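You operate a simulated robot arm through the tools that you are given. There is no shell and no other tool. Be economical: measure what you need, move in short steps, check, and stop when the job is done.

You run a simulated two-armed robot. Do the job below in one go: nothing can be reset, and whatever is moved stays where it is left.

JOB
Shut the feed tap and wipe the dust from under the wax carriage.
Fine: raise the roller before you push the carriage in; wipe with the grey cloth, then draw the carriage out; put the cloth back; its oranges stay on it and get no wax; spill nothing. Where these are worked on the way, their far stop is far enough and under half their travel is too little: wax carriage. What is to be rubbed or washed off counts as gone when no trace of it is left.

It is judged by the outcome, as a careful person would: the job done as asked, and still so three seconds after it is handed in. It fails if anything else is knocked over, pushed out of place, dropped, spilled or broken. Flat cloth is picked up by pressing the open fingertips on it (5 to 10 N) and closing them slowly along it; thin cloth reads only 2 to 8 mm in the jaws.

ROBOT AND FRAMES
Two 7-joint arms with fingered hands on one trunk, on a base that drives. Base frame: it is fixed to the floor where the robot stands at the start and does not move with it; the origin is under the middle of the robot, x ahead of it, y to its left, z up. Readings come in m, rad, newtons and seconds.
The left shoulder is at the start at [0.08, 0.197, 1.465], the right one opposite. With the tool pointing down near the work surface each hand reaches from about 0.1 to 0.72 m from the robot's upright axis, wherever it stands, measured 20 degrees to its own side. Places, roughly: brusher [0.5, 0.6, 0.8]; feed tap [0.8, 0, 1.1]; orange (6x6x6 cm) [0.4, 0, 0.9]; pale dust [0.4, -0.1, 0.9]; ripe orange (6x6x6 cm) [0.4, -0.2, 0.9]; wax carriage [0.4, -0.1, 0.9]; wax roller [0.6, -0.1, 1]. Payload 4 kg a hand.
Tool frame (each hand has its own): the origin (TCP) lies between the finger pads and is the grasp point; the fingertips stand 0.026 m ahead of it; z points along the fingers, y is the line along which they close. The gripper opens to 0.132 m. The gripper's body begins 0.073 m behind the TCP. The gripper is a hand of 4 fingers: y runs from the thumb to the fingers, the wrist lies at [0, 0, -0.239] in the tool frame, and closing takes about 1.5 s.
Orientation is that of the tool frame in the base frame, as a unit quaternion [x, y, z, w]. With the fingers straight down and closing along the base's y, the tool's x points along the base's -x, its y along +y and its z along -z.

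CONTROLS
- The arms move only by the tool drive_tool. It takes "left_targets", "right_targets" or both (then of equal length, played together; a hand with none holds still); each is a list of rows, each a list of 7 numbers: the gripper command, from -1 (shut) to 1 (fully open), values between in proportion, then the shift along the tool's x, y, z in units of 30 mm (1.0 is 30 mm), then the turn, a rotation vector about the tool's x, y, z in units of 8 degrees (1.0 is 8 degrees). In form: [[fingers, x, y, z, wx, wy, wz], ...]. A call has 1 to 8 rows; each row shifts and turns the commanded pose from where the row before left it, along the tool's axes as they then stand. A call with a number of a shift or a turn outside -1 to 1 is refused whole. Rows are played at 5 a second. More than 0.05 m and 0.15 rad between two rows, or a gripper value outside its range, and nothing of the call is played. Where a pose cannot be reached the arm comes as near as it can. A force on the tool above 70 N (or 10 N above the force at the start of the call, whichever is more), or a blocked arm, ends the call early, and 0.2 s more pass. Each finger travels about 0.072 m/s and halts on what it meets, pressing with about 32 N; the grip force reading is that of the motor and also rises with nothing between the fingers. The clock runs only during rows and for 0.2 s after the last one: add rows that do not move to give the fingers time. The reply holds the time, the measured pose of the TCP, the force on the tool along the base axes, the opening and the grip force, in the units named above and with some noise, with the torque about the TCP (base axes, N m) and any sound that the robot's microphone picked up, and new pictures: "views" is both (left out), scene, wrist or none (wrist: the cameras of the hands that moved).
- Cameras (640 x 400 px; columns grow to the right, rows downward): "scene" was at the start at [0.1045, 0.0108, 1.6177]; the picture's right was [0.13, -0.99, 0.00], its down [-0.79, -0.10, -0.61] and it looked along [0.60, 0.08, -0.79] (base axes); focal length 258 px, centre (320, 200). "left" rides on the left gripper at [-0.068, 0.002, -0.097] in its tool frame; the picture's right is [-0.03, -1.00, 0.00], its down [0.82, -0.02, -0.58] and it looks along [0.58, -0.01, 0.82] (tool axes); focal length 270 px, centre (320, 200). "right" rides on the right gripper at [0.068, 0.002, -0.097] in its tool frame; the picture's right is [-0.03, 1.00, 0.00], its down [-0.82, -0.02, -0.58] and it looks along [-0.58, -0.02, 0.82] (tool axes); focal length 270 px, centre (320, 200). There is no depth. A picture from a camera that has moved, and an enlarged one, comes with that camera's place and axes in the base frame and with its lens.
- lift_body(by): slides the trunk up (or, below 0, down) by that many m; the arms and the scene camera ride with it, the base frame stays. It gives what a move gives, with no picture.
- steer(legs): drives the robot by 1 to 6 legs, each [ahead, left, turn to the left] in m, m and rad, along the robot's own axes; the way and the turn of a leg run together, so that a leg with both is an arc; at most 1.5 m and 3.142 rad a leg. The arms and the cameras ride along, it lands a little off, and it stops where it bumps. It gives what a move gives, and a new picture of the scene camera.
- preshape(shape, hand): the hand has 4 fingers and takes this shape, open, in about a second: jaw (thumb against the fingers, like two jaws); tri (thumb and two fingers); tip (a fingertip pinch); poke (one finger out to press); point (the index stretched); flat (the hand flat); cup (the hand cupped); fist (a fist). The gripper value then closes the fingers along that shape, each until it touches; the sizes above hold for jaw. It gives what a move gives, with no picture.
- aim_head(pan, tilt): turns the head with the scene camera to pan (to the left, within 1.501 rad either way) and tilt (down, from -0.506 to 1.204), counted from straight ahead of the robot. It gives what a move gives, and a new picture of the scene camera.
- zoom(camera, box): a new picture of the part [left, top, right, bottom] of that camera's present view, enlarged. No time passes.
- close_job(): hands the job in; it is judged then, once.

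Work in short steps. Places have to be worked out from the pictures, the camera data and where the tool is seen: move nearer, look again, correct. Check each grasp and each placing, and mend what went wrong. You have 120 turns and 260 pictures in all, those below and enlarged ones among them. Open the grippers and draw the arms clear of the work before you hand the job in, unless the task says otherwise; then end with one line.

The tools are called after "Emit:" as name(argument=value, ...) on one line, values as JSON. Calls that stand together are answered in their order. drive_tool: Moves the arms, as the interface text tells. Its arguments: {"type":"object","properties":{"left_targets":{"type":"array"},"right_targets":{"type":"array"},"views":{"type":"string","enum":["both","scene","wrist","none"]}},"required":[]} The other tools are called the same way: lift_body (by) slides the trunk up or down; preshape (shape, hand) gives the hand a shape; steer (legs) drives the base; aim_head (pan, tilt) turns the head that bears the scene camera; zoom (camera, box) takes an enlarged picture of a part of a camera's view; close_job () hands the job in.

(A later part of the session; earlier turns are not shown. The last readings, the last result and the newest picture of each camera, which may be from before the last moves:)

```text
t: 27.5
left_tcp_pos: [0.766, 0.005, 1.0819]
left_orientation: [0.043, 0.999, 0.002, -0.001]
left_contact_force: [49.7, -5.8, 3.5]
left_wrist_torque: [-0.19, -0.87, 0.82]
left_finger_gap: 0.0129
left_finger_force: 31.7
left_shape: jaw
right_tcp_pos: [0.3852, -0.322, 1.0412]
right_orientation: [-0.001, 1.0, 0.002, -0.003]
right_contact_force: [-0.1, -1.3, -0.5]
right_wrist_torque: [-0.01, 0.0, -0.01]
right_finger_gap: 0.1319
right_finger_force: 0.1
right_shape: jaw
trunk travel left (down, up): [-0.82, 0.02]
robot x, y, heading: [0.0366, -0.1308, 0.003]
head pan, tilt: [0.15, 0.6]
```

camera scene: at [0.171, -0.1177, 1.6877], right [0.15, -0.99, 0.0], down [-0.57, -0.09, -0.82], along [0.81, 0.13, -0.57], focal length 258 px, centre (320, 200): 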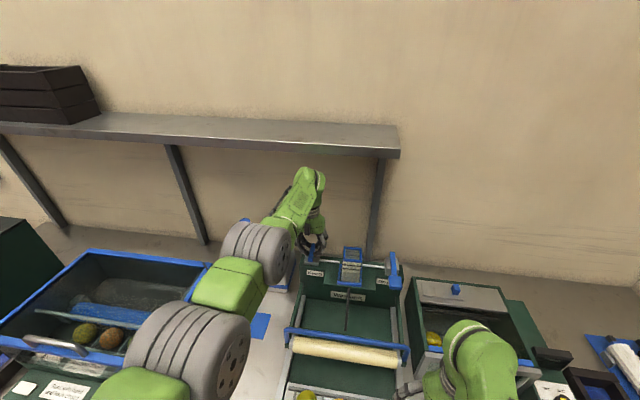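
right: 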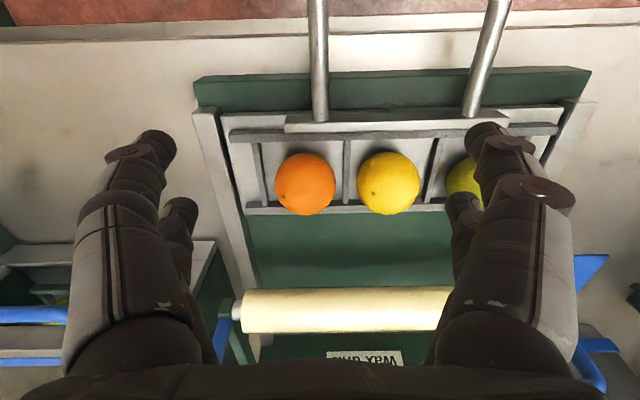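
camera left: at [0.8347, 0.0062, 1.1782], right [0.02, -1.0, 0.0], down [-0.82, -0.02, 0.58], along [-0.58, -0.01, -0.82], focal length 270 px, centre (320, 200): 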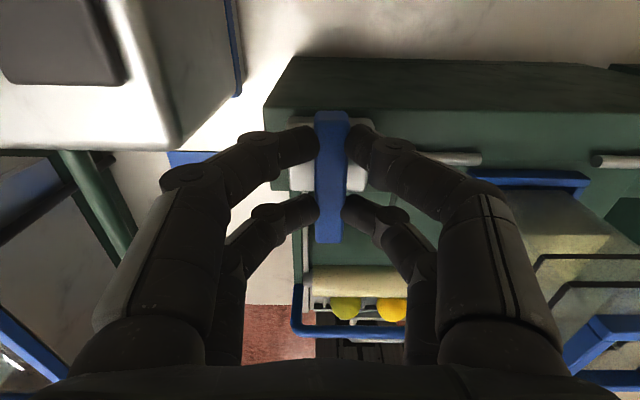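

Torque jumped to 0.82 N·m: end stop reached, so the feed is shut. I relax the twist, open the fingers and lift off.

Emit:
drive_tool(left_targets=[[-0.9, 0, 0, 0, 0, 0, -0.3], [-0.7, 0, 0, 0, 0, 0, 0], [-0.5, 0, 0, 0, 0, 0, 0], [-0.3, 0, 0, 0, 0, 0, 0], [-0.2, 0, 0, 0, 0, 0, 0], [-0.2, 0, 0, -1, 0, 0, 0], [-0.2, 0, 0, -1, 0, 0, 0], [-0.2, 0, 0, 0, 0, 0, 0]], views="both")

Emit:
zoom(camera="scene", box=[270, 200, 430, 400])

```text
t: 29.3
left_tcp_pos: [0.7564, 0.0055, 1.1435]
left_orientation: [0.02, 1.0, 0.0, -0.004]
left_contact_force: [0.2, -0.6, -0.1]
left_wrist_torque: [0.02, 0.01, 0.01]
left_finger_gap: 0.0525
left_finger_force: 0.1
left_shape: jaw
right_tcp_pos: [0.3781, -0.3212, 1.0437]
right_orientation: [-0.001, 1.0, 0.001, 0.0]
right_contact_force: [-0.9, 0.3, 1.0]
right_wrist_torque: [0.0, 0.0, -0.03]
right_finger_gap: 0.1317
right_finger_force: 0.0
right_shape: jaw
trunk travel left (down, up): [-0.82, 0.02]
robot x, y, heading: [0.0373, -0.1305, 0.004]
head pan, tilt: [0.15, 0.6]
camera scene: at [0.1594, -0.1169, 1.6886], right [0.15, -0.99, 0.0], down [-0.56, -0.09, -0.82], along [0.81, 0.13, -0.57], focal length 258 px, centre (320, 200)
camera left: at [0.8255, 0.0046, 1.24], right [-0.02, -1.0, 0.0], down [-0.81, 0.01, 0.58], along [-0.58, 0.01, -0.81], focal length 270 px, centre (320, 200)
```

scene: 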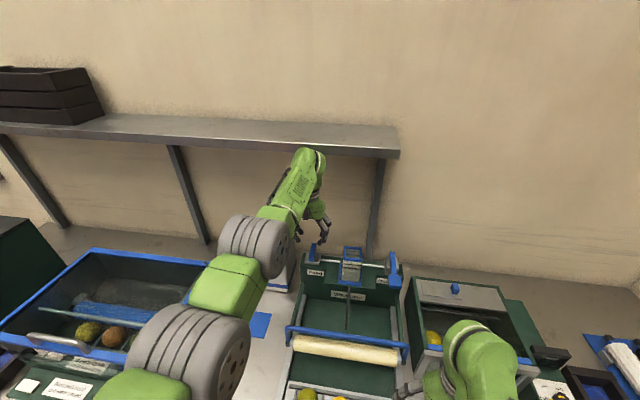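
left: 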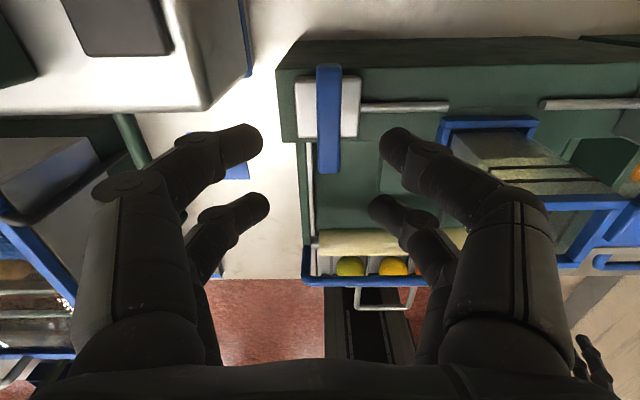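

```text
2.00 times, centred on (350, 300) of scene
camera zoom: at [0.1594, -0.1169, 1.6886], right [0.15, -0.99, 0.0], down [-0.56, -0.09, -0.82], along [0.81, 0.13, -0.57], focal length 517 px, centre (260, 0)
```

zoom: 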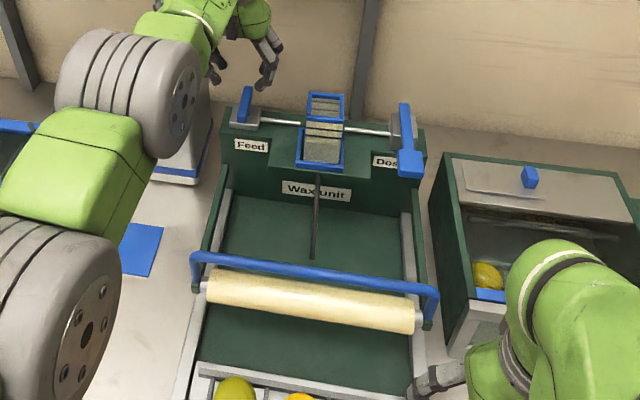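

Feed is shut perpendicular. I retract the left hand to the left side and look down on the roller.

Emit:
drive_tool(left_targets=[[-0.2, 1, 0, 0, 0, 0, 0], [-0.2, 1, 0, 0, 0, 0, 0], [-0.2, 1, 0.5, 0, 0, 0, 0], [-0.2, 1, 0.5, 0, 0, 0, 0], [-0.2, 1, 1, 0, 0, 0, 0], [-0.2, 1, 1, 0, 0, 0, 0], [-0.2, 1, 1, 0, 0, 0, 0], [-0.2, 1, 1, 0, 0, 0, 0]], views="none")

Emit:
drive_tool(left_targets=[[-0.2, 0.7, 1, 0, 0, 0, 0], [-0.2, 0.7, 1, 0, 0, 0, 0], [-0.2, 0, 0, 0, 0, 0, 0]], views="none")

Emit:
aim_head(pan=0, tilt=0.95)

```text
t: 31.1
left_tcp_pos: [0.5369, 0.1651, 1.1287]
left_orientation: [0.02, 1.0, 0.0, -0.001]
left_contact_force: [-1.0, -0.1, 0.1]
left_wrist_torque: [0.01, 0.01, 0.01]
left_finger_gap: 0.0523
left_finger_force: 0.0
left_shape: jaw
left hand out of reach, approached as far as the arm can: row 7, 8
right_tcp_pos: [0.3771, -0.3216, 1.0454]
right_orientation: [-0.001, 1.0, 0.001, 0.002]
right_contact_force: [-0.6, 0.5, -1.1]
right_wrist_torque: [-0.02, -0.01, -0.01]
right_finger_gap: 0.132
right_finger_force: 0.0
right_shape: jaw
trunk travel left (down, up): [-0.82, 0.02]
robot x, y, heading: [0.04, -0.1321, 0.001]
head pan, tilt: [0.15, 0.6]
```

```text
t: 31.9
left_tcp_pos: [0.5222, 0.2225, 1.1035]
left_orientation: [0.02, 1.0, 0.001, -0.001]
left_contact_force: [0.5, -0.2, 0.4]
left_wrist_torque: [0.0, -0.02, 0.0]
left_finger_gap: 0.0527
left_finger_force: 0.1
left_shape: jaw
left hand out of reach, approached as far as the arm can: row 1, 2
right_tcp_pos: [0.3779, -0.3212, 1.0439]
right_orientation: [-0.001, 1.0, 0.001, 0.001]
right_contact_force: [-0.4, -0.5, -0.1]
right_wrist_torque: [-0.03, 0.0, 0.02]
right_finger_gap: 0.1318
right_finger_force: 0.1
right_shape: jaw
trunk travel left (down, up): [-0.82, 0.02]
robot x, y, heading: [0.04, -0.133, 0.002]
head pan, tilt: [0.15, 0.6]
```

```text
t: 32.7
left_tcp_pos: [0.5224, 0.2213, 1.1033]
left_orientation: [0.02, 1.0, 0.001, -0.002]
left_contact_force: [0.0, -0.2, 0.4]
left_wrist_torque: [0.0, -0.01, 0.0]
left_finger_gap: 0.0526
left_finger_force: 0.0
left_shape: jaw
right_tcp_pos: [0.3775, -0.3212, 1.0446]
right_orientation: [0.0, 1.0, 0.001, 0.002]
right_contact_force: [0.1, -0.2, -0.2]
right_wrist_torque: [-0.04, 0.0, 0.0]
right_finger_gap: 0.1317
right_finger_force: 0.2
right_shape: jaw
trunk travel left (down, up): [-0.82, 0.02]
robot x, y, heading: [0.0376, -0.1318, 0.006]
head pan, tilt: [0.0, 0.949]
camera scene: at [0.1423, -0.1304, 1.6605], right [0.0, -1.0, 0.0], down [-0.81, 0.0, -0.58], along [0.58, 0.0, -0.81], focal length 258 px, centre (320, 200)
```

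scene: 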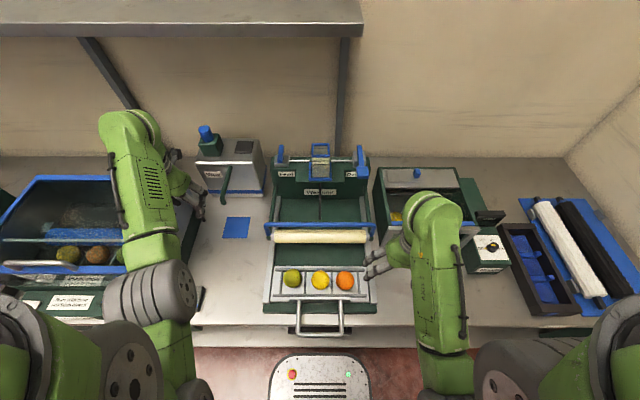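

Emit:
zoom(camera="scene", box=[250, 140, 400, 350])

Emit:
zoom(camera="scene", box=[255, 180, 385, 260])

Emit:
zoom(camera="left", box=[0, 0, 640, 400])

```text
1.90 times, centred on (325, 245) of scene
camera zoom: at [0.1423, -0.1304, 1.6605], right [0.0, -1.0, 0.0], down [-0.81, 0.0, -0.58], along [0.58, 0.0, -0.81], focal length 492 px, centre (310, 114)
```

zoom: 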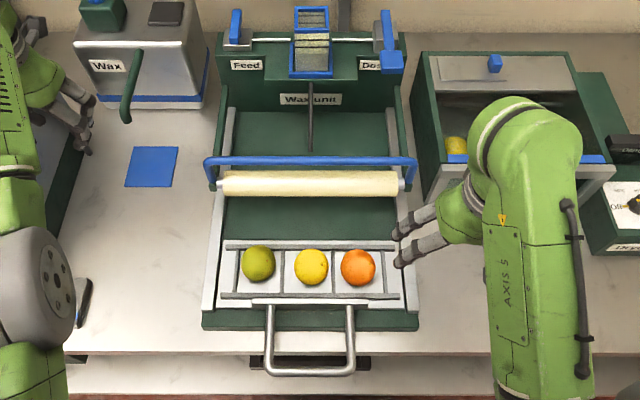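

```text
4.92 times, centred on (320, 220) of scene
camera zoom: at [0.1423, -0.1304, 1.6605], right [0.0, -1.0, 0.0], down [-0.81, 0.0, -0.58], along [0.58, 0.0, -0.81], focal length 1272 px, centre (320, 102)
```

zoom: 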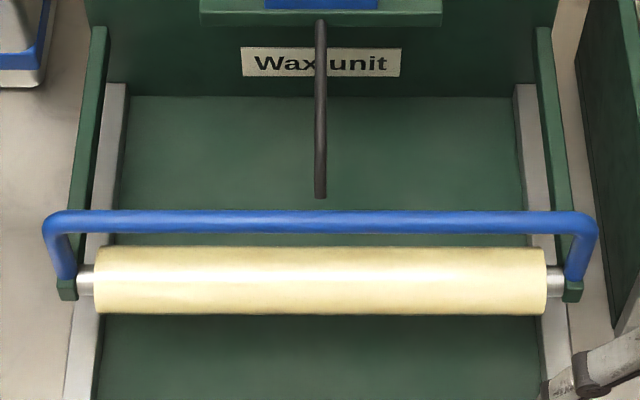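

```text
1.00 times, centred on (320, 200) of left (not enlarged: the box is as wide or as high as the picture)
camera zoom: at [0.5912, 0.221, 1.2003], right [-0.01, -1.0, 0.0], down [-0.81, 0.01, 0.58], along [-0.58, 0.01, -0.81], focal length 270 px, centre (320, 200)
```

zoom: 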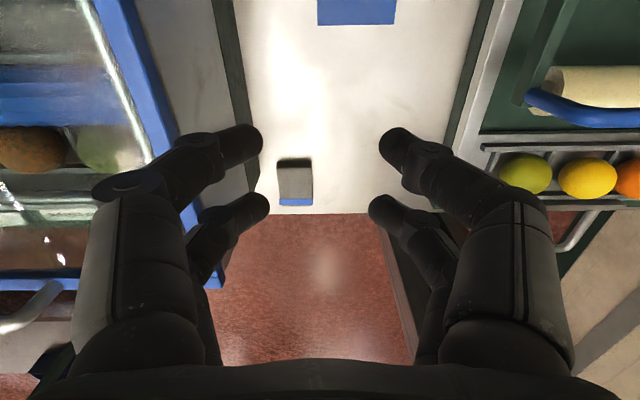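

Roller axis ≈(0.516, 0.948), blue bail bar ≈(x 0.515, z 1.02) spanning y 0.03…-0.29, arms pivoting at the rear. I'll cage the bar with the right hand from the front, tool pointing forward and 30° down, fingers above/below. First pitch the right hand up 60°.

Emit:
drive_tool(right_targets=[[1, 0, 0, 0, 0, -1, 0], [1, 0, 0, 0, 0, -1, 0], [1, 0, 0, 0, 0, -1, 0], [1, 0, 0, 0, 0, -1, 0], [1, 0, 0, 0, 0, -1, 0], [1, 0, 0, 0, 0, -1, 0], [1, 0, 0, 0, 0, -1, 0], [1, 0, 0, 0, 0, -0.5, 0]], views="none")

Emit:
drive_tool(right_targets=[[0.5, 0, 0, 0, 0, 0, 1], [0.3, 0, 0, 0, 0, 0, 1], [0, 0, 0, 0, 0, 0, 1], [-0.2, 0, 0, 0, 0, 0, 1], [-0.2, 0, 0, 0, 0, 0, 1], [-0.2, 0, 0, 0, 0, 0, 1], [-0.2, 0, 0, 0, 0, 0, 1], [-0.2, 0, 0, 0, 0, 0, 1]], views="both")

```text
t: 34.5
left_tcp_pos: [0.5207, 0.2219, 1.104]
left_orientation: [0.02, 1.0, 0.0, -0.002]
left_contact_force: [0.0, 0.2, -0.8]
left_wrist_torque: [-0.02, -0.02, -0.03]
left_finger_gap: 0.0525
left_finger_force: 0.1
left_shape: jaw
right_tcp_pos: [0.3774, -0.3205, 1.045]
right_orientation: [-0.001, 0.865, 0.002, 0.501]
right_contact_force: [0.2, 0.0, 1.0]
right_wrist_torque: [0.0, 0.02, 0.0]
right_finger_gap: 0.1318
right_finger_force: 0.1
right_shape: jaw
trunk travel left (down, up): [-0.82, 0.02]
robot x, y, heading: [0.0411, -0.1278, 0.001]
head pan, tilt: [0.0, 0.949]
```

```text
t: 36.3
left_tcp_pos: [0.522, 0.2231, 1.1047]
left_orientation: [0.02, 1.0, 0.0, -0.002]
left_contact_force: [-0.3, 0.5, -0.7]
left_wrist_torque: [0.01, 0.01, -0.01]
left_finger_gap: 0.0526
left_finger_force: 0.0
left_shape: jaw
right_tcp_pos: [0.3775, -0.3213, 1.0451]
right_orientation: [0.459, 0.734, 0.266, 0.425]
right_contact_force: [0.1, 0.3, 0.8]
right_wrist_torque: [0.04, 0.04, 0.01]
right_finger_gap: 0.0532
right_finger_force: 0.0
right_shape: jaw
trunk travel left (down, up): [-0.82, 0.02]
robot x, y, heading: [0.0372, -0.1353, 0.002]
head pan, tilt: [0.0, 0.949]
camera scene: at [0.1421, -0.1297, 1.6604], right [0.0, -1.0, 0.0], down [-0.81, 0.0, -0.58], along [0.58, 0.0, -0.81], focal length 258 px, centre (320, 200)
camera right: at [0.2793, -0.259, 1.0685], right [0.45, 0.41, 0.79], down [-0.33, -0.74, 0.58], along [0.83, -0.52, -0.2], focal length 270 px, centre (320, 200)
```

scene: 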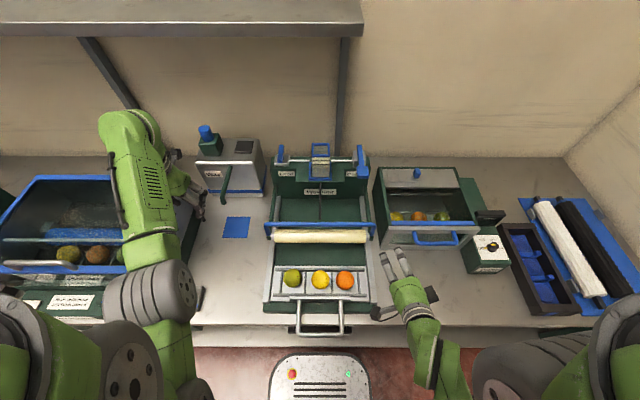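
right: 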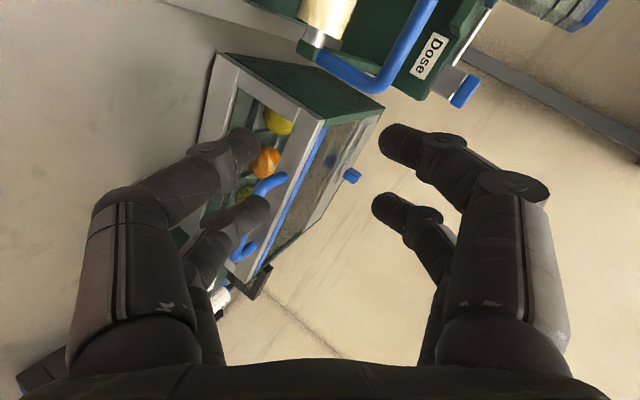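

Roll works; I finish the roll and move to a pre-grasp 8 cm in front of the bar at y≈-0.2.

Emit:
drive_tool(right_targets=[[-0.2, 0, 0, 0, 0, 0, 1], [-0.2, 0, 0, 0, 0, 0, 1], [-0.2, 0, 0, 0, 0, 0, 1], [-0.2, 0, 1, 0, 0, 0, 0.25], [-0.2, 1, 0.57, 0, 0, 0, 0], [-0.2, 1, 0, 0, 0, 0, 0], [-0.2, 1, 0, 0.7, 0, 0, 0], [-0.2, 1, 0, 1, 0, 0, 0]], views="both")

Emit:
zoom(camera="scene", box=[250, 180, 430, 350])

```text
t: 38.1
left_tcp_pos: [0.5234, 0.2223, 1.1036]
left_orientation: [0.02, 1.0, 0.0, -0.003]
left_contact_force: [-0.1, -0.4, -0.3]
left_wrist_torque: [-0.01, -0.01, -0.01]
left_finger_gap: 0.0526
left_finger_force: 0.1
left_shape: jaw
right_tcp_pos: [0.4265, -0.3146, 1.0998]
right_orientation: [0.611, 0.614, 0.355, 0.352]
right_contact_force: [-0.2, 0.2, -0.6]
right_wrist_torque: [-0.03, 0.04, 0.01]
right_finger_gap: 0.0527
right_finger_force: 0.1
right_shape: jaw
right hand out of reach, approached as far as the arm can: row 3, 5, 6, 7, 8
trunk travel left (down, up): [-0.82, 0.02]
robot x, y, heading: [0.0396, -0.1285, 0.002]
head pan, tilt: [0.0, 0.949]
camera scene: at [0.1442, -0.1304, 1.6603], right [0.0, -1.0, 0.0], down [-0.81, 0.0, -0.58], along [0.58, 0.0, -0.81], focal length 258 px, centre (320, 200)
camera right: at [0.3423, -0.2475, 1.1497], right [0.5, -0.02, 0.87], down [-0.51, -0.82, 0.27], along [0.7, -0.57, -0.42], focal length 270 px, centre (320, 200)
```

scene: 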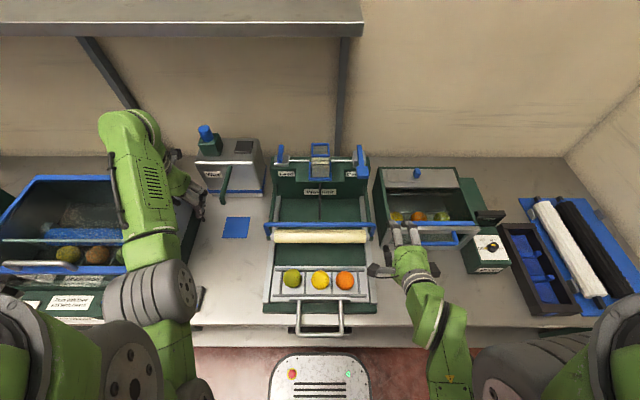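
right: 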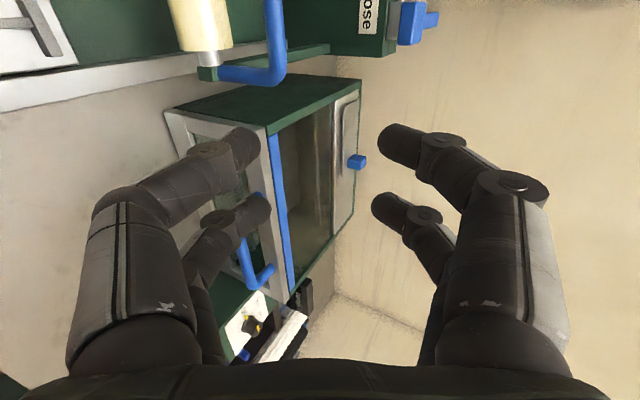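

```text
2.35 times, centred on (340, 265) of scene
camera zoom: at [0.1442, -0.1304, 1.6603], right [0.0, -1.0, 0.0], down [-0.81, 0.0, -0.58], along [0.58, 0.0, -0.81], focal length 608 px, centre (273, 47)
```

zoom: 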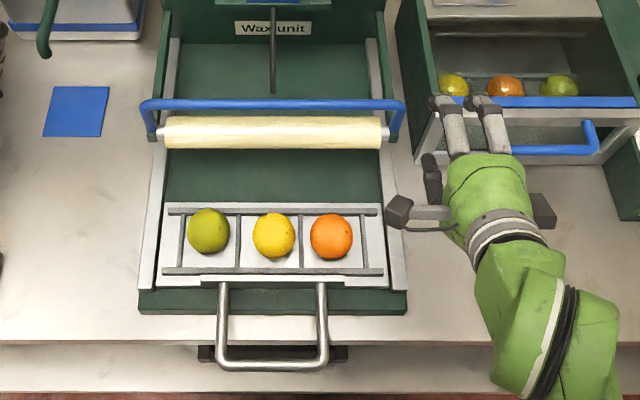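

The right arm is limited toward +y in this pose. I pull the left hand in a bit and then shift the base 8 cm left instead.

Emit:
drive_tool(left_targets=[[-0.2, 1, -1, 0, 0, 0, 0], [-0.2, 1, -1, 0, 0, 0, 0], [-0.2, 1, -1, 0, 0, 0, 0], [-0.2, 0.5, -0.5, 0, 0, 0, 0], [-0.2, 0, 0, 0, 0, 0, 0]], views="none")

Emit:
steer(legs=[[0, 0.09, 0]])

```text
t: 39.5
left_tcp_pos: [0.4541, 0.1317, 1.1116]
left_orientation: [0.005, 0.999, 0.01, 0.044]
left_contact_force: [0.0, 0.5, -0.4]
left_wrist_torque: [0.03, 0.02, 0.02]
left_finger_gap: 0.0524
left_finger_force: 0.1
left_shape: jaw
left hand out of reach, approached as far as the arm can: row 1, 2, 3
right_tcp_pos: [0.4247, -0.3153, 1.1026]
right_orientation: [0.61, 0.614, 0.355, 0.353]
right_contact_force: [0.4, -0.3, 0.2]
right_wrist_torque: [-0.01, 0.0, -0.03]
right_finger_gap: 0.0529
right_finger_force: 0.1
right_shape: jaw
trunk travel left (down, up): [-0.82, 0.02]
robot x, y, heading: [0.0362, -0.131, 0.011]
head pan, tilt: [0.0, 0.949]
stopped in row 5 (left hand): the arm was blocked; the commanded pose is now the measured one
```

```text
t: 40.6
left_tcp_pos: [0.4534, 0.2116, 1.1095]
left_orientation: [0.004, 0.999, 0.013, 0.043]
left_contact_force: [-0.2, -0.7, -0.2]
left_wrist_torque: [0.04, -0.02, 0.01]
left_finger_gap: 0.0523
left_finger_force: 0.1
left_shape: jaw
right_tcp_pos: [0.4235, -0.2357, 1.0981]
right_orientation: [0.613, 0.612, 0.358, 0.349]
right_contact_force: [-0.3, -0.9, -0.1]
right_wrist_torque: [0.04, -0.01, 0.04]
right_finger_gap: 0.0529
right_finger_force: 0.0
right_shape: jaw
trunk travel left (down, up): [-0.82, 0.02]
robot x, y, heading: [0.0407, -0.0415, -0.004]
head pan, tilt: [0.0, 0.949]
camera scene: at [0.1416, -0.0551, 1.6604], right [0.0, -1.0, -0.01], down [-0.81, 0.0, -0.58], along [0.58, 0.01, -0.81], focal length 258 px, centre (320, 200)
```

scene: 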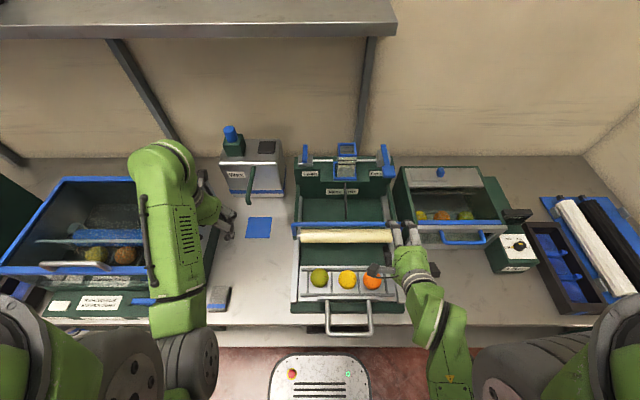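

Right hand now at y=-0.236. I approach the bar partway and check with the wrist camera.

Emit:
drive_tool(right_targets=[[-0.2, 0, -0.5, 0, 0, 0, 0], [-0.2, 0, 0, 0.7, 0, 0, 0], [-0.2, 0, 0, 0.8, 0, 0, 0], [-0.2, 0, 0, 0.5, 0, 0, 0], [-0.2, 0, 0, 0, 0, 0, 0]], views="both")

Emit:
zoom(camera="scene", box=[290, 170, 430, 330])

```text
t: 41.8
left_tcp_pos: [0.4544, 0.2209, 1.1103]
left_orientation: [0.001, 0.999, 0.01, 0.045]
left_contact_force: [-0.2, -0.6, 0.6]
left_wrist_torque: [-0.01, 0.0, -0.02]
left_finger_gap: 0.0525
left_finger_force: 0.0
left_shape: jaw
right_tcp_pos: [0.4765, -0.2263, 1.0705]
right_orientation: [0.61, 0.615, 0.355, 0.352]
right_contact_force: [-0.5, -0.8, 0.7]
right_wrist_torque: [0.01, -0.01, 0.05]
right_finger_gap: 0.0527
right_finger_force: 0.2
right_shape: jaw
right hand out of reach, approached as far as the arm can: row 1
trunk travel left (down, up): [-0.82, 0.02]
robot x, y, heading: [0.0355, -0.0407, 0.007]
head pan, tilt: [0.0, 0.949]
camera scene: at [0.1413, -0.0427, 1.6602], right [0.0, -1.0, 0.0], down [-0.81, 0.0, -0.58], along [0.58, 0.0, -0.81], focal length 258 px, centre (320, 200)
camera right: at [0.3927, -0.1592, 1.12], right [0.5, -0.02, 0.87], down [-0.51, -0.82, 0.27], along [0.7, -0.57, -0.42], focal length 270 px, centre (320, 200)
```

scene: 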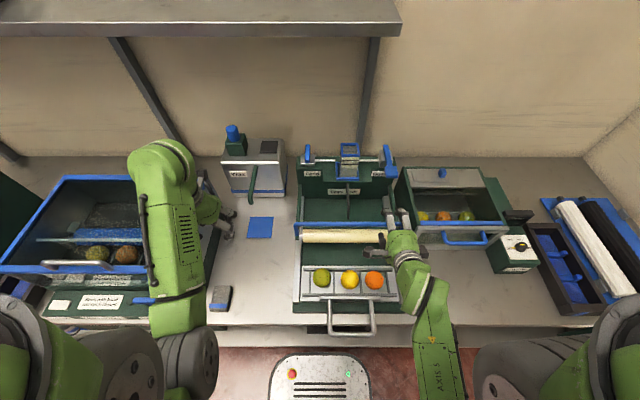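
right: 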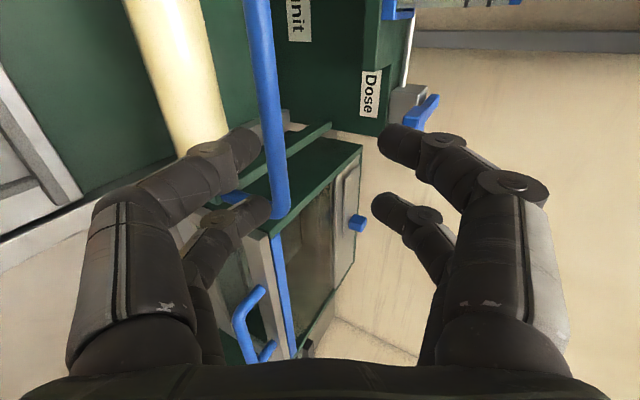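

```text
2.50 times, centred on (360, 250) of scene
camera zoom: at [0.1413, -0.0427, 1.6602], right [0.0, -1.0, 0.0], down [-0.81, 0.0, -0.58], along [0.58, 0.0, -0.81], focal length 646 px, centre (220, 75)
```

zoom: 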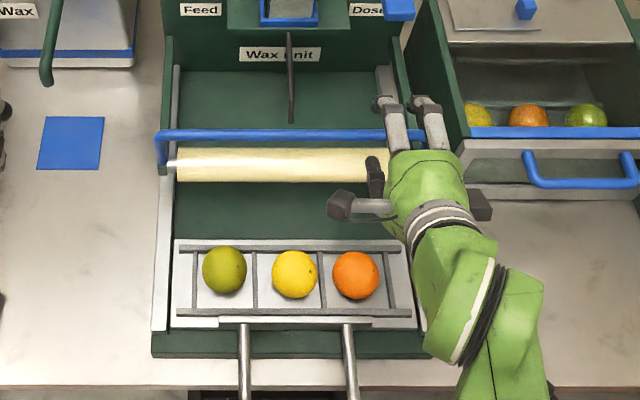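

The bar is at (0.508, 1.02), in line with the lower finger. I lower the trunk 26 mm so it sits between the fingers.

Emit:
lift_body(by=-0.026)

Emit:
drive_tool(right_targets=[[-0.2, 0, 0, 0.5, 0, 0, 0], [-0.2, 0, 0, 0, 0, 0, 0]], views="both")

```text
t: 42.5
left_tcp_pos: [0.4535, 0.2211, 1.0806]
left_orientation: [0.001, 0.999, 0.009, 0.043]
left_contact_force: [0.2, 0.5, 0.1]
left_wrist_torque: [0.0, 0.0, -0.01]
left_finger_gap: 0.0525
left_finger_force: 0.1
left_shape: jaw
right_tcp_pos: [0.4774, -0.2253, 1.0437]
right_orientation: [0.61, 0.615, 0.356, 0.352]
right_contact_force: [-0.5, -0.6, 0.9]
right_wrist_torque: [0.03, -0.01, -0.02]
right_finger_gap: 0.0527
right_finger_force: 0.1
right_shape: jaw
trunk travel left (down, up): [-0.794, 0.046]
robot x, y, heading: [0.0382, -0.0427, 0.005]
head pan, tilt: [0.0, 0.949]
```

```text
t: 43.1
left_tcp_pos: [0.4543, 0.2221, 1.0824]
left_orientation: [0.001, 0.999, 0.01, 0.044]
left_contact_force: [0.4, -0.3, 0.1]
left_wrist_torque: [-0.01, -0.03, 0.01]
left_finger_gap: 0.0524
left_finger_force: 0.0
left_shape: jaw
right_tcp_pos: [0.4894, -0.2246, 1.0365]
right_orientation: [0.611, 0.614, 0.355, 0.352]
right_contact_force: [0.4, -0.1, 0.0]
right_wrist_torque: [0.0, -0.01, 0.03]
right_finger_gap: 0.0529
right_finger_force: 0.1
right_shape: jaw
trunk travel left (down, up): [-0.794, 0.046]
robot x, y, heading: [0.0352, -0.039, 0.001]
head pan, tilt: [0.0, 0.949]
camera scene: at [0.1421, -0.0414, 1.6336], right [0.0, -1.0, 0.0], down [-0.81, 0.0, -0.58], along [0.58, 0.0, -0.81], focal length 258 px, centre (320, 200)
camera right: at [0.4064, -0.1577, 1.0858], right [0.5, -0.02, 0.87], down [-0.51, -0.82, 0.27], along [0.7, -0.57, -0.42], focal length 270 px, centre (320, 200)
```

scene: 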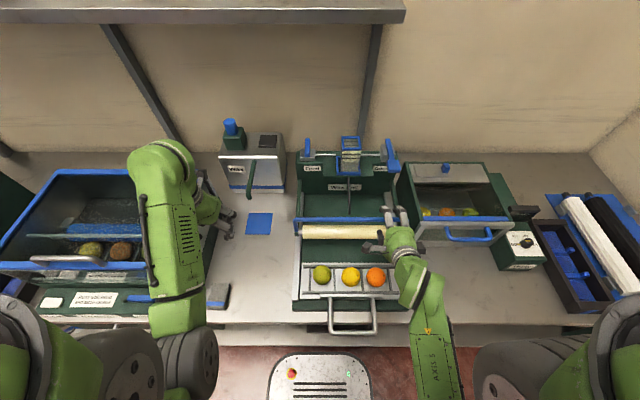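
right: 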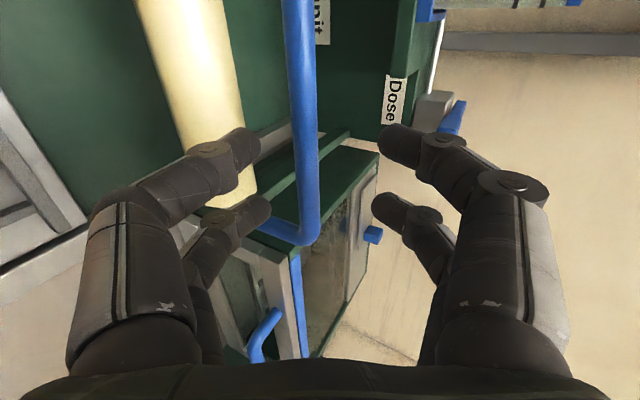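

The bar is now centred between fingers. I advance 18 mm and narrow the fingers to a loose cage.

Emit:
drive_tool(right_targets=[[-0.2, 0, 0, 0.6, 0, 0, 0], [-0.4, 0, 0, 0, 0, 0, 0], [-0.55, 0, 0, 0, 0, 0, 0], [-0.55, 0, 0, 0.2, 0, 0, 0], [-0.55, 0, 0, 0, 0, 0, 0]], views="wrist")

```text
t: 44.3
left_tcp_pos: [0.4552, 0.2222, 1.0839]
left_orientation: [0.001, 0.999, 0.01, 0.044]
left_contact_force: [-0.1, 0.2, 0.4]
left_wrist_torque: [0.01, 0.02, 0.0]
left_finger_gap: 0.0524
left_finger_force: 0.1
left_shape: jaw
right_tcp_pos: [0.5121, -0.2259, 1.0242]
right_orientation: [0.61, 0.614, 0.354, 0.353]
right_contact_force: [0.0, 0.5, -1.6]
right_wrist_torque: [0.01, 0.03, -0.01]
right_finger_gap: 0.03
right_finger_force: 0.1
right_shape: jaw
trunk travel left (down, up): [-0.794, 0.046]
robot x, y, heading: [0.0391, -0.042, 0.0]
head pan, tilt: [0.0, 0.949]
camera right: at [0.427, -0.1576, 1.0743], right [0.5, -0.02, 0.87], down [-0.51, -0.82, 0.27], along [0.7, -0.57, -0.42], focal length 270 px, centre (320, 200)
```

right: 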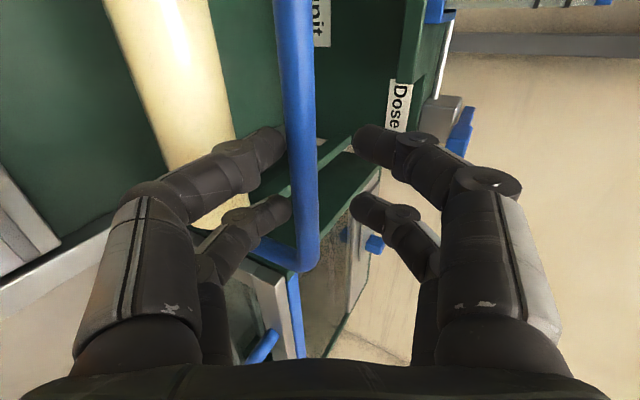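

The bar rests near the thumb. I lift along the arc (8° per row, tool rotating with it), two rows first.

Emit:
drive_tool(right_targets=[[-0.55, 0, 0.86, -0.17, 1, 0, 0], [-0.55, 0, 0.86, -0.17, 1, 0, 0], [-0.55, 0, 0, 0, 0, 0, 0]], views="both")

```text
t: 45.1
left_tcp_pos: [0.4544, 0.2214, 1.0835]
left_orientation: [0.003, 0.999, 0.01, 0.044]
left_contact_force: [0.6, 0.5, -0.6]
left_wrist_torque: [-0.02, 0.0, 0.01]
left_finger_gap: 0.0525
left_finger_force: 0.1
left_shape: jaw
right_tcp_pos: [0.5317, -0.226, 1.0735]
right_orientation: [0.653, 0.658, 0.266, 0.264]
right_contact_force: [0.6, 0.5, 0.6]
right_wrist_torque: [0.0, 0.04, 0.01]
right_finger_gap: 0.0157
right_finger_force: 31.9
right_shape: jaw
trunk travel left (down, up): [-0.794, 0.046]
robot x, y, heading: [0.041, -0.0428, 0.003]
head pan, tilt: [0.0, 0.949]
camera scene: at [0.1414, -0.0412, 1.6344], right [0.0, -1.0, 0.0], down [-0.81, 0.0, -0.58], along [0.58, 0.0, -0.81], focal length 258 px, centre (320, 200)
camera right: at [0.464, -0.1579, 1.1443], right [0.72, -0.02, 0.69], down [-0.41, -0.82, 0.4], along [0.56, -0.57, -0.6], focal length 270 px, centre (320, 200)
```

scene: 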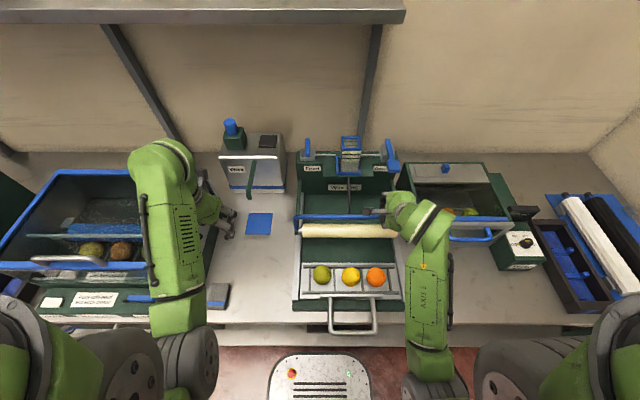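
right: 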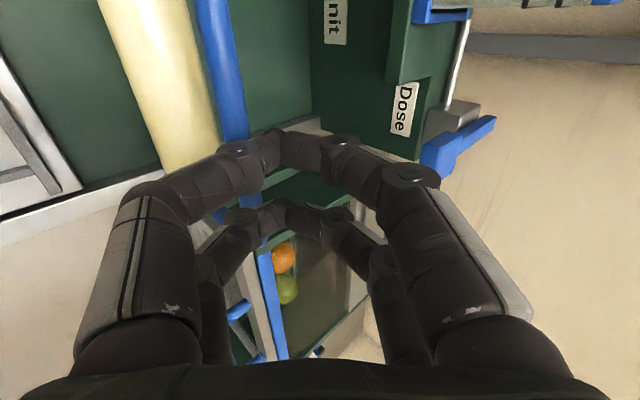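

The fingers seem to have slipped off over the bar. I look closely.

Emit:
zoom(camera="right", box=[120, 60, 480, 290])

Emit:
zoom(camera="scene", box=[280, 130, 440, 300])

```text
1.74 times, centred on (300, 175) of right
camera zoom: at [0.464, -0.1579, 1.1443], right [0.72, -0.02, 0.69], down [-0.41, -0.82, 0.4], along [0.56, -0.57, -0.6], focal length 470 px, centre (355, 244)
```

zoom: 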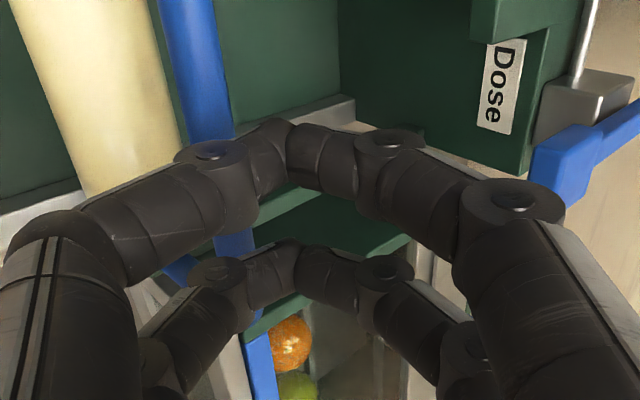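

```text
2.35 times, centred on (360, 215) of scene
camera zoom: at [0.1414, -0.0412, 1.6344], right [0.0, -1.0, 0.0], down [-0.81, 0.0, -0.58], along [0.58, 0.0, -0.81], focal length 608 px, centre (226, 165)
```

zoom: 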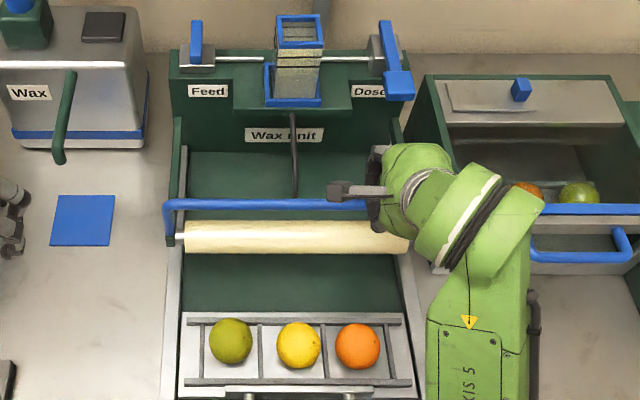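

The scene geometry re-solved: the bar is really at (0.535, 1.004), so I only touched it with the fingertips. I retreat, reopen and return to the 30° tilt with a standoff.

Emit:
drive_tool(right_targets=[[-0.55, 0, 0, -1, 0, 0, 0], [-0.5, 0, 0, 0, -1, 0, 0], [-0.5, 0, 0, 0, -1, 0, 0], [-0.5, 0, -0.75, 0.0, 0, 0, 0], [-0.5, 0, -0.75, 0.2, 0, 0, 0], [-0.5, 0, -0.75, 0.2, 0, 0, 0], [-0.5, 0, 0, 0, 0, 0, 0]], views="both")

Emit:
zoom(camera="scene", box=[280, 130, 440, 300])

```text
t: 46.7
left_tcp_pos: [0.4543, 0.2213, 1.0824]
left_orientation: [0.002, 0.999, 0.008, 0.044]
left_contact_force: [-0.3, 0.4, 0.7]
left_wrist_torque: [0.01, -0.02, 0.0]
left_finger_gap: 0.0526
left_finger_force: 0.2
left_shape: jaw
right_tcp_pos: [0.4861, -0.2252, 1.0304]
right_orientation: [0.61, 0.614, 0.356, 0.352]
right_contact_force: [-1.2, 0.8, 0.0]
right_wrist_torque: [-0.03, -0.01, 0.0]
right_finger_gap: 0.033
right_finger_force: 0.0
right_shape: jaw
trunk travel left (down, up): [-0.794, 0.046]
robot x, y, heading: [0.04, -0.042, 0.001]
head pan, tilt: [0.0, 0.949]
camera scene: at [0.1418, -0.0411, 1.6345], right [0.0, -1.0, 0.0], down [-0.81, 0.0, -0.58], along [0.58, 0.0, -0.81], focal length 258 px, centre (320, 200)
camera right: at [0.4033, -0.1577, 1.0801], right [0.5, -0.02, 0.87], down [-0.51, -0.82, 0.27], along [0.7, -0.57, -0.42], focal length 270 px, centre (320, 200)
```

scene: 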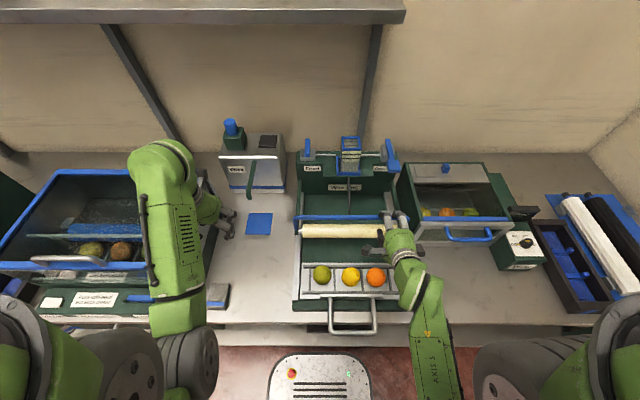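
right: 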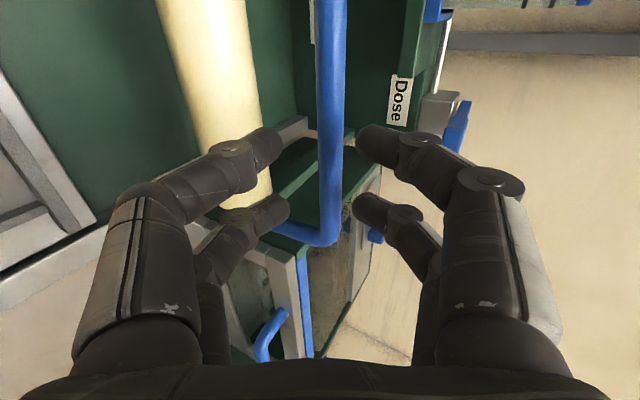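

```text
2.35 times, centred on (360, 215) of scene
camera zoom: at [0.1418, -0.0411, 1.6345], right [0.0, -1.0, 0.0], down [-0.81, 0.0, -0.58], along [0.58, 0.0, -0.81], focal length 608 px, centre (226, 165)
```

zoom: 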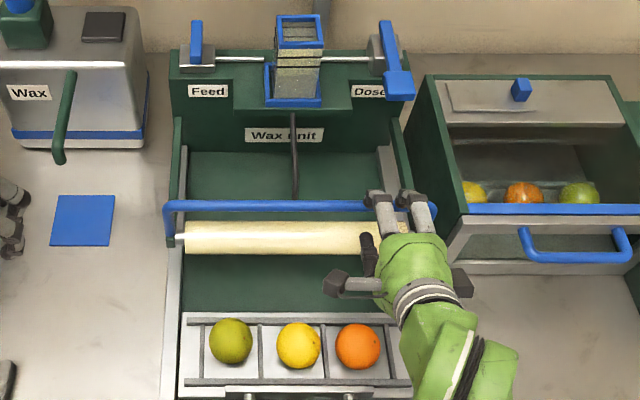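

Bar centred between the fingers, ahead of the tips. I advance 42 mm and close firmly.

Emit:
drive_tool(right_targets=[[-0.5, 0, 0.1, 0.7, 0, 0, 0], [-0.5, 0, 0, 0.7, 0, 0, 0], [-0.5, 0, 0, 0, 0, 0, 0], [-0.7, 0, 0, 0, 0, 0, 0], [-0.9, 0, 0, 0, 0, 0, 0], [-0.9, 0, 0, 0, 0, 0, 0]], views="wrist")

```text
t: 48.1
left_tcp_pos: [0.454, 0.2216, 1.0832]
left_orientation: [0.002, 0.999, 0.009, 0.045]
left_contact_force: [0.4, -0.8, 0.1]
left_wrist_torque: [0.01, 0.02, -0.03]
left_finger_gap: 0.0527
left_finger_force: 0.0
left_shape: jaw
right_tcp_pos: [0.5246, -0.2249, 1.0132]
right_orientation: [0.611, 0.614, 0.354, 0.352]
right_contact_force: [0.3, 0.9, 0.6]
right_wrist_torque: [0.01, 0.0, 0.02]
right_finger_gap: 0.0068
right_finger_force: 0.0
right_shape: jaw
trunk travel left (down, up): [-0.794, 0.046]
robot x, y, heading: [0.0379, -0.0421, 0.004]
head pan, tilt: [0.0, 0.949]
camera right: at [0.4412, -0.1577, 1.0623], right [0.5, -0.02, 0.87], down [-0.51, -0.82, 0.27], along [0.7, -0.57, -0.42], focal length 270 px, centre (320, 200)
```

right: 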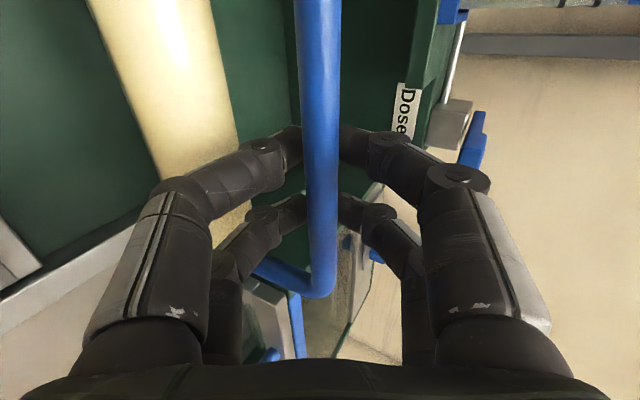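

The bar now appears inside the cage (it occludes the closed fingers). I lift gently 2 cm and check force.

Emit:
drive_tool(right_targets=[[-0.9, 0, 0.5, -0.2, 0.3, 0, 0], [-0.9, 0, 0.5, -0.1, 0.5, 0, 0], [-0.9, 0, 0, 0, 0, 0, 0]], views="both")

Emit:
zoom(camera="scene", box=[280, 130, 440, 300])

```text
t: 48.9
left_tcp_pos: [0.4551, 0.2207, 1.0829]
left_orientation: [0.003, 0.999, 0.009, 0.044]
left_contact_force: [0.5, 0.5, -0.4]
left_wrist_torque: [0.03, -0.02, -0.01]
left_finger_gap: 0.0523
left_finger_force: 0.0
left_shape: jaw
right_tcp_pos: [0.5334, -0.2263, 1.0421]
right_orientation: [0.63, 0.633, 0.32, 0.317]
right_contact_force: [5.0, 0.8, -6.6]
right_wrist_torque: [-0.05, -0.05, -0.01]
right_finger_gap: 0.0067
right_finger_force: 0.1
right_shape: jaw
trunk travel left (down, up): [-0.794, 0.046]
robot x, y, heading: [0.0369, -0.0477, 0.007]
head pan, tilt: [0.0, 0.949]
camera scene: at [0.1431, -0.0414, 1.6343], right [0.0, -1.0, 0.0], down [-0.81, 0.0, -0.58], along [0.58, 0.0, -0.81], focal length 258 px, centre (320, 200)
camera right: at [0.4557, -0.158, 1.1009], right [0.59, -0.02, 0.8], down [-0.47, -0.82, 0.33], along [0.65, -0.57, -0.5], focal length 270 px, centre (320, 200)
```

scene: 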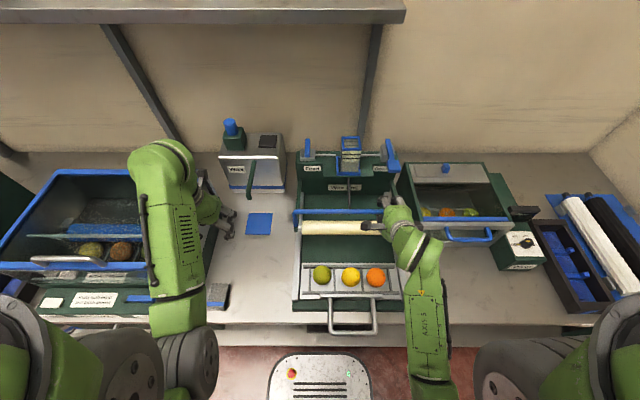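
right: 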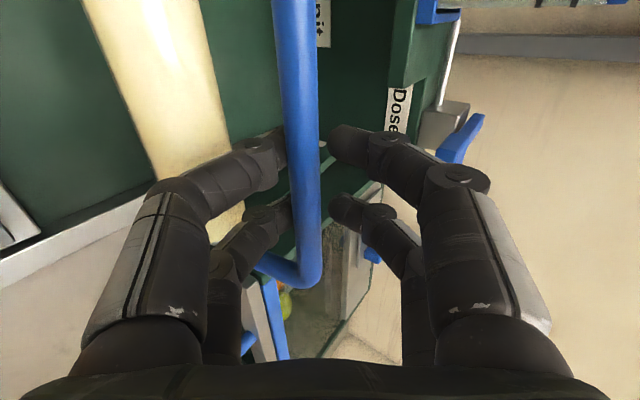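

```text
2.35 times, centred on (360, 215) of scene
camera zoom: at [0.1431, -0.0414, 1.6343], right [0.0, -1.0, 0.0], down [-0.81, 0.0, -0.58], along [0.58, 0.0, -0.81], focal length 608 px, centre (226, 165)
```

zoom: 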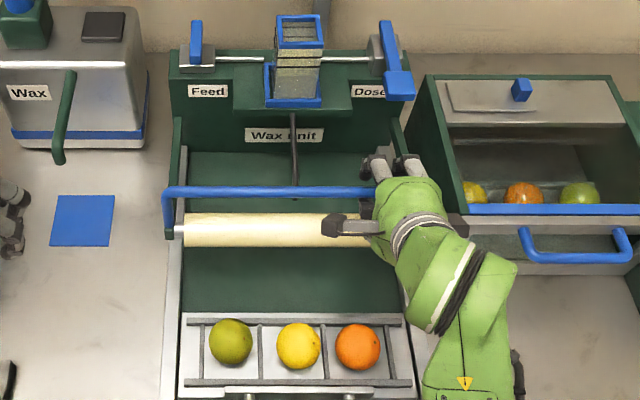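

It is lifting (bail and roller moved, ~7 N load). I continue along the arc for three rows.

Emit:
drive_tool(right_targets=[[-0.9, 0, 0.81, -0.13, 1, 0, 0], [-0.9, 0, 0.81, -0.13, 1, 0, 0], [-0.9, 0, 0.81, -0.13, 1, 0, 0], [-0.9, 0, 0, 0, 0, 0, 0]], views="both")

Emit:
zoom(camera="scene", box=[280, 130, 440, 300])

```text
t: 49.9
left_tcp_pos: [0.455, 0.2211, 1.0841]
left_orientation: [0.003, 0.999, 0.01, 0.045]
left_contact_force: [-0.8, -0.4, 0.3]
left_wrist_torque: [0.0, 0.0, 0.0]
left_finger_gap: 0.0525
left_finger_force: 0.1
left_shape: jaw
right_tcp_pos: [0.5738, -0.2249, 1.1038]
right_orientation: [0.681, 0.686, 0.182, 0.18]
right_contact_force: [1.6, -1.3, -4.1]
right_wrist_torque: [0.01, -0.01, 0.0]
right_finger_gap: 0.0068
right_finger_force: 0.0
right_shape: jaw
trunk travel left (down, up): [-0.794, 0.046]
robot x, y, heading: [0.0391, -0.0415, 0.007]
head pan, tilt: [0.0, 0.949]
camera scene: at [0.1417, -0.0416, 1.6344], right [0.0, -1.0, 0.0], down [-0.81, 0.0, -0.58], along [0.58, 0.0, -0.81], focal length 258 px, centre (320, 200)
camera right: at [0.5275, -0.1582, 1.1879], right [0.87, -0.02, 0.49], down [-0.3, -0.82, 0.49], along [0.39, -0.57, -0.72], focal length 270 px, centre (320, 200)
```

scene: 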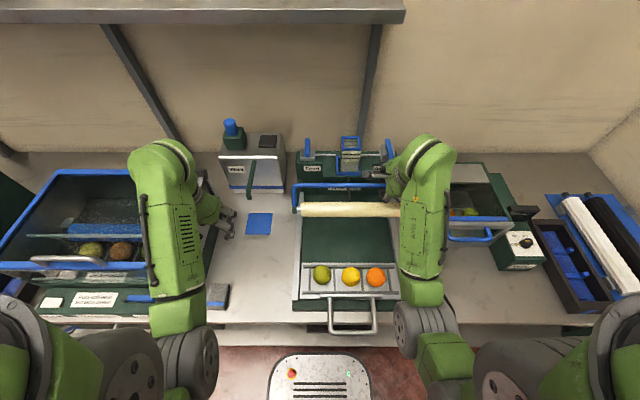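
right: 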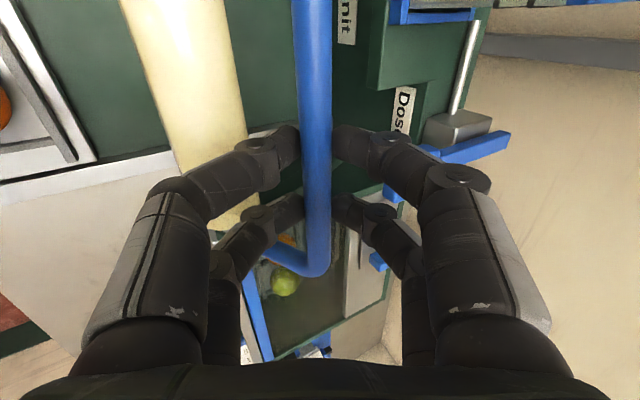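

```text
2.35 times, centred on (360, 215) of scene
camera zoom: at [0.1417, -0.0416, 1.6344], right [0.0, -1.0, 0.0], down [-0.81, 0.0, -0.58], along [0.58, 0.0, -0.81], focal length 608 px, centre (226, 165)
```

zoom: 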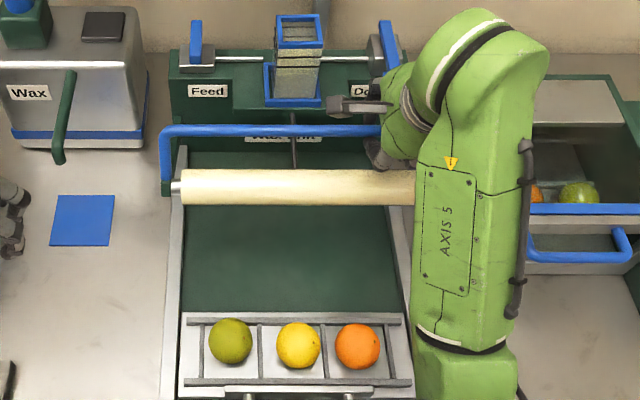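

Rising well, load 4 N. Continue three more rows, watching for the stop.

Emit:
drive_tool(right_targets=[[-0.9, 0, 0.81, -0.13, 1, 0, 0], [-0.9, 0, 0.81, -0.13, 1, 0, 0], [-0.9, 0, 0, 0, 0, 0, 0]], views="wrist")

Emit:
zoom(camera="scene", box=[280, 130, 440, 300])

```text
t: 50.7
left_tcp_pos: [0.4538, 0.2205, 1.084]
left_orientation: [0.002, 0.999, 0.01, 0.045]
left_contact_force: [-0.3, 0.2, 0.5]
left_wrist_torque: [0.05, -0.03, 0.0]
left_finger_gap: 0.0525
left_finger_force: 0.1
left_shape: jaw
right_tcp_pos: [0.6137, -0.225, 1.1322]
right_orientation: [0.7, 0.704, 0.085, 0.083]
right_contact_force: [-0.8, -0.6, -4.7]
right_wrist_torque: [-0.02, 0.01, -0.01]
right_finger_gap: 0.0072
right_finger_force: 0.1
right_shape: jaw
trunk travel left (down, up): [-0.794, 0.046]
robot x, y, heading: [0.0398, -0.0403, 0.002]
head pan, tilt: [0.0, 0.949]
camera right: at [0.5924, -0.1574, 1.2257], right [0.97, -0.02, 0.24], down [-0.15, -0.82, 0.56], along [0.18, -0.57, -0.8], focal length 270 px, centre (320, 200)
```

right: 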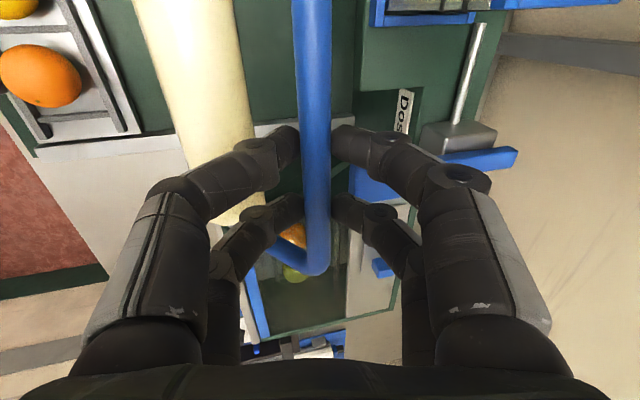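

```text
2.35 times, centred on (360, 215) of scene
camera zoom: at [0.1407, -0.042, 1.6345], right [0.0, -1.0, 0.0], down [-0.81, 0.0, -0.58], along [0.58, 0.0, -0.81], focal length 608 px, centre (226, 165)
```

zoom: 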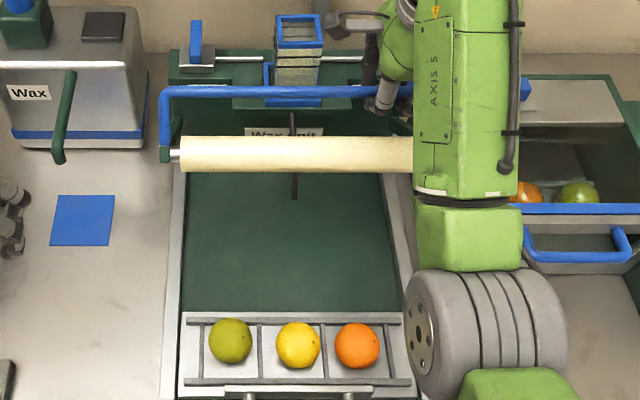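

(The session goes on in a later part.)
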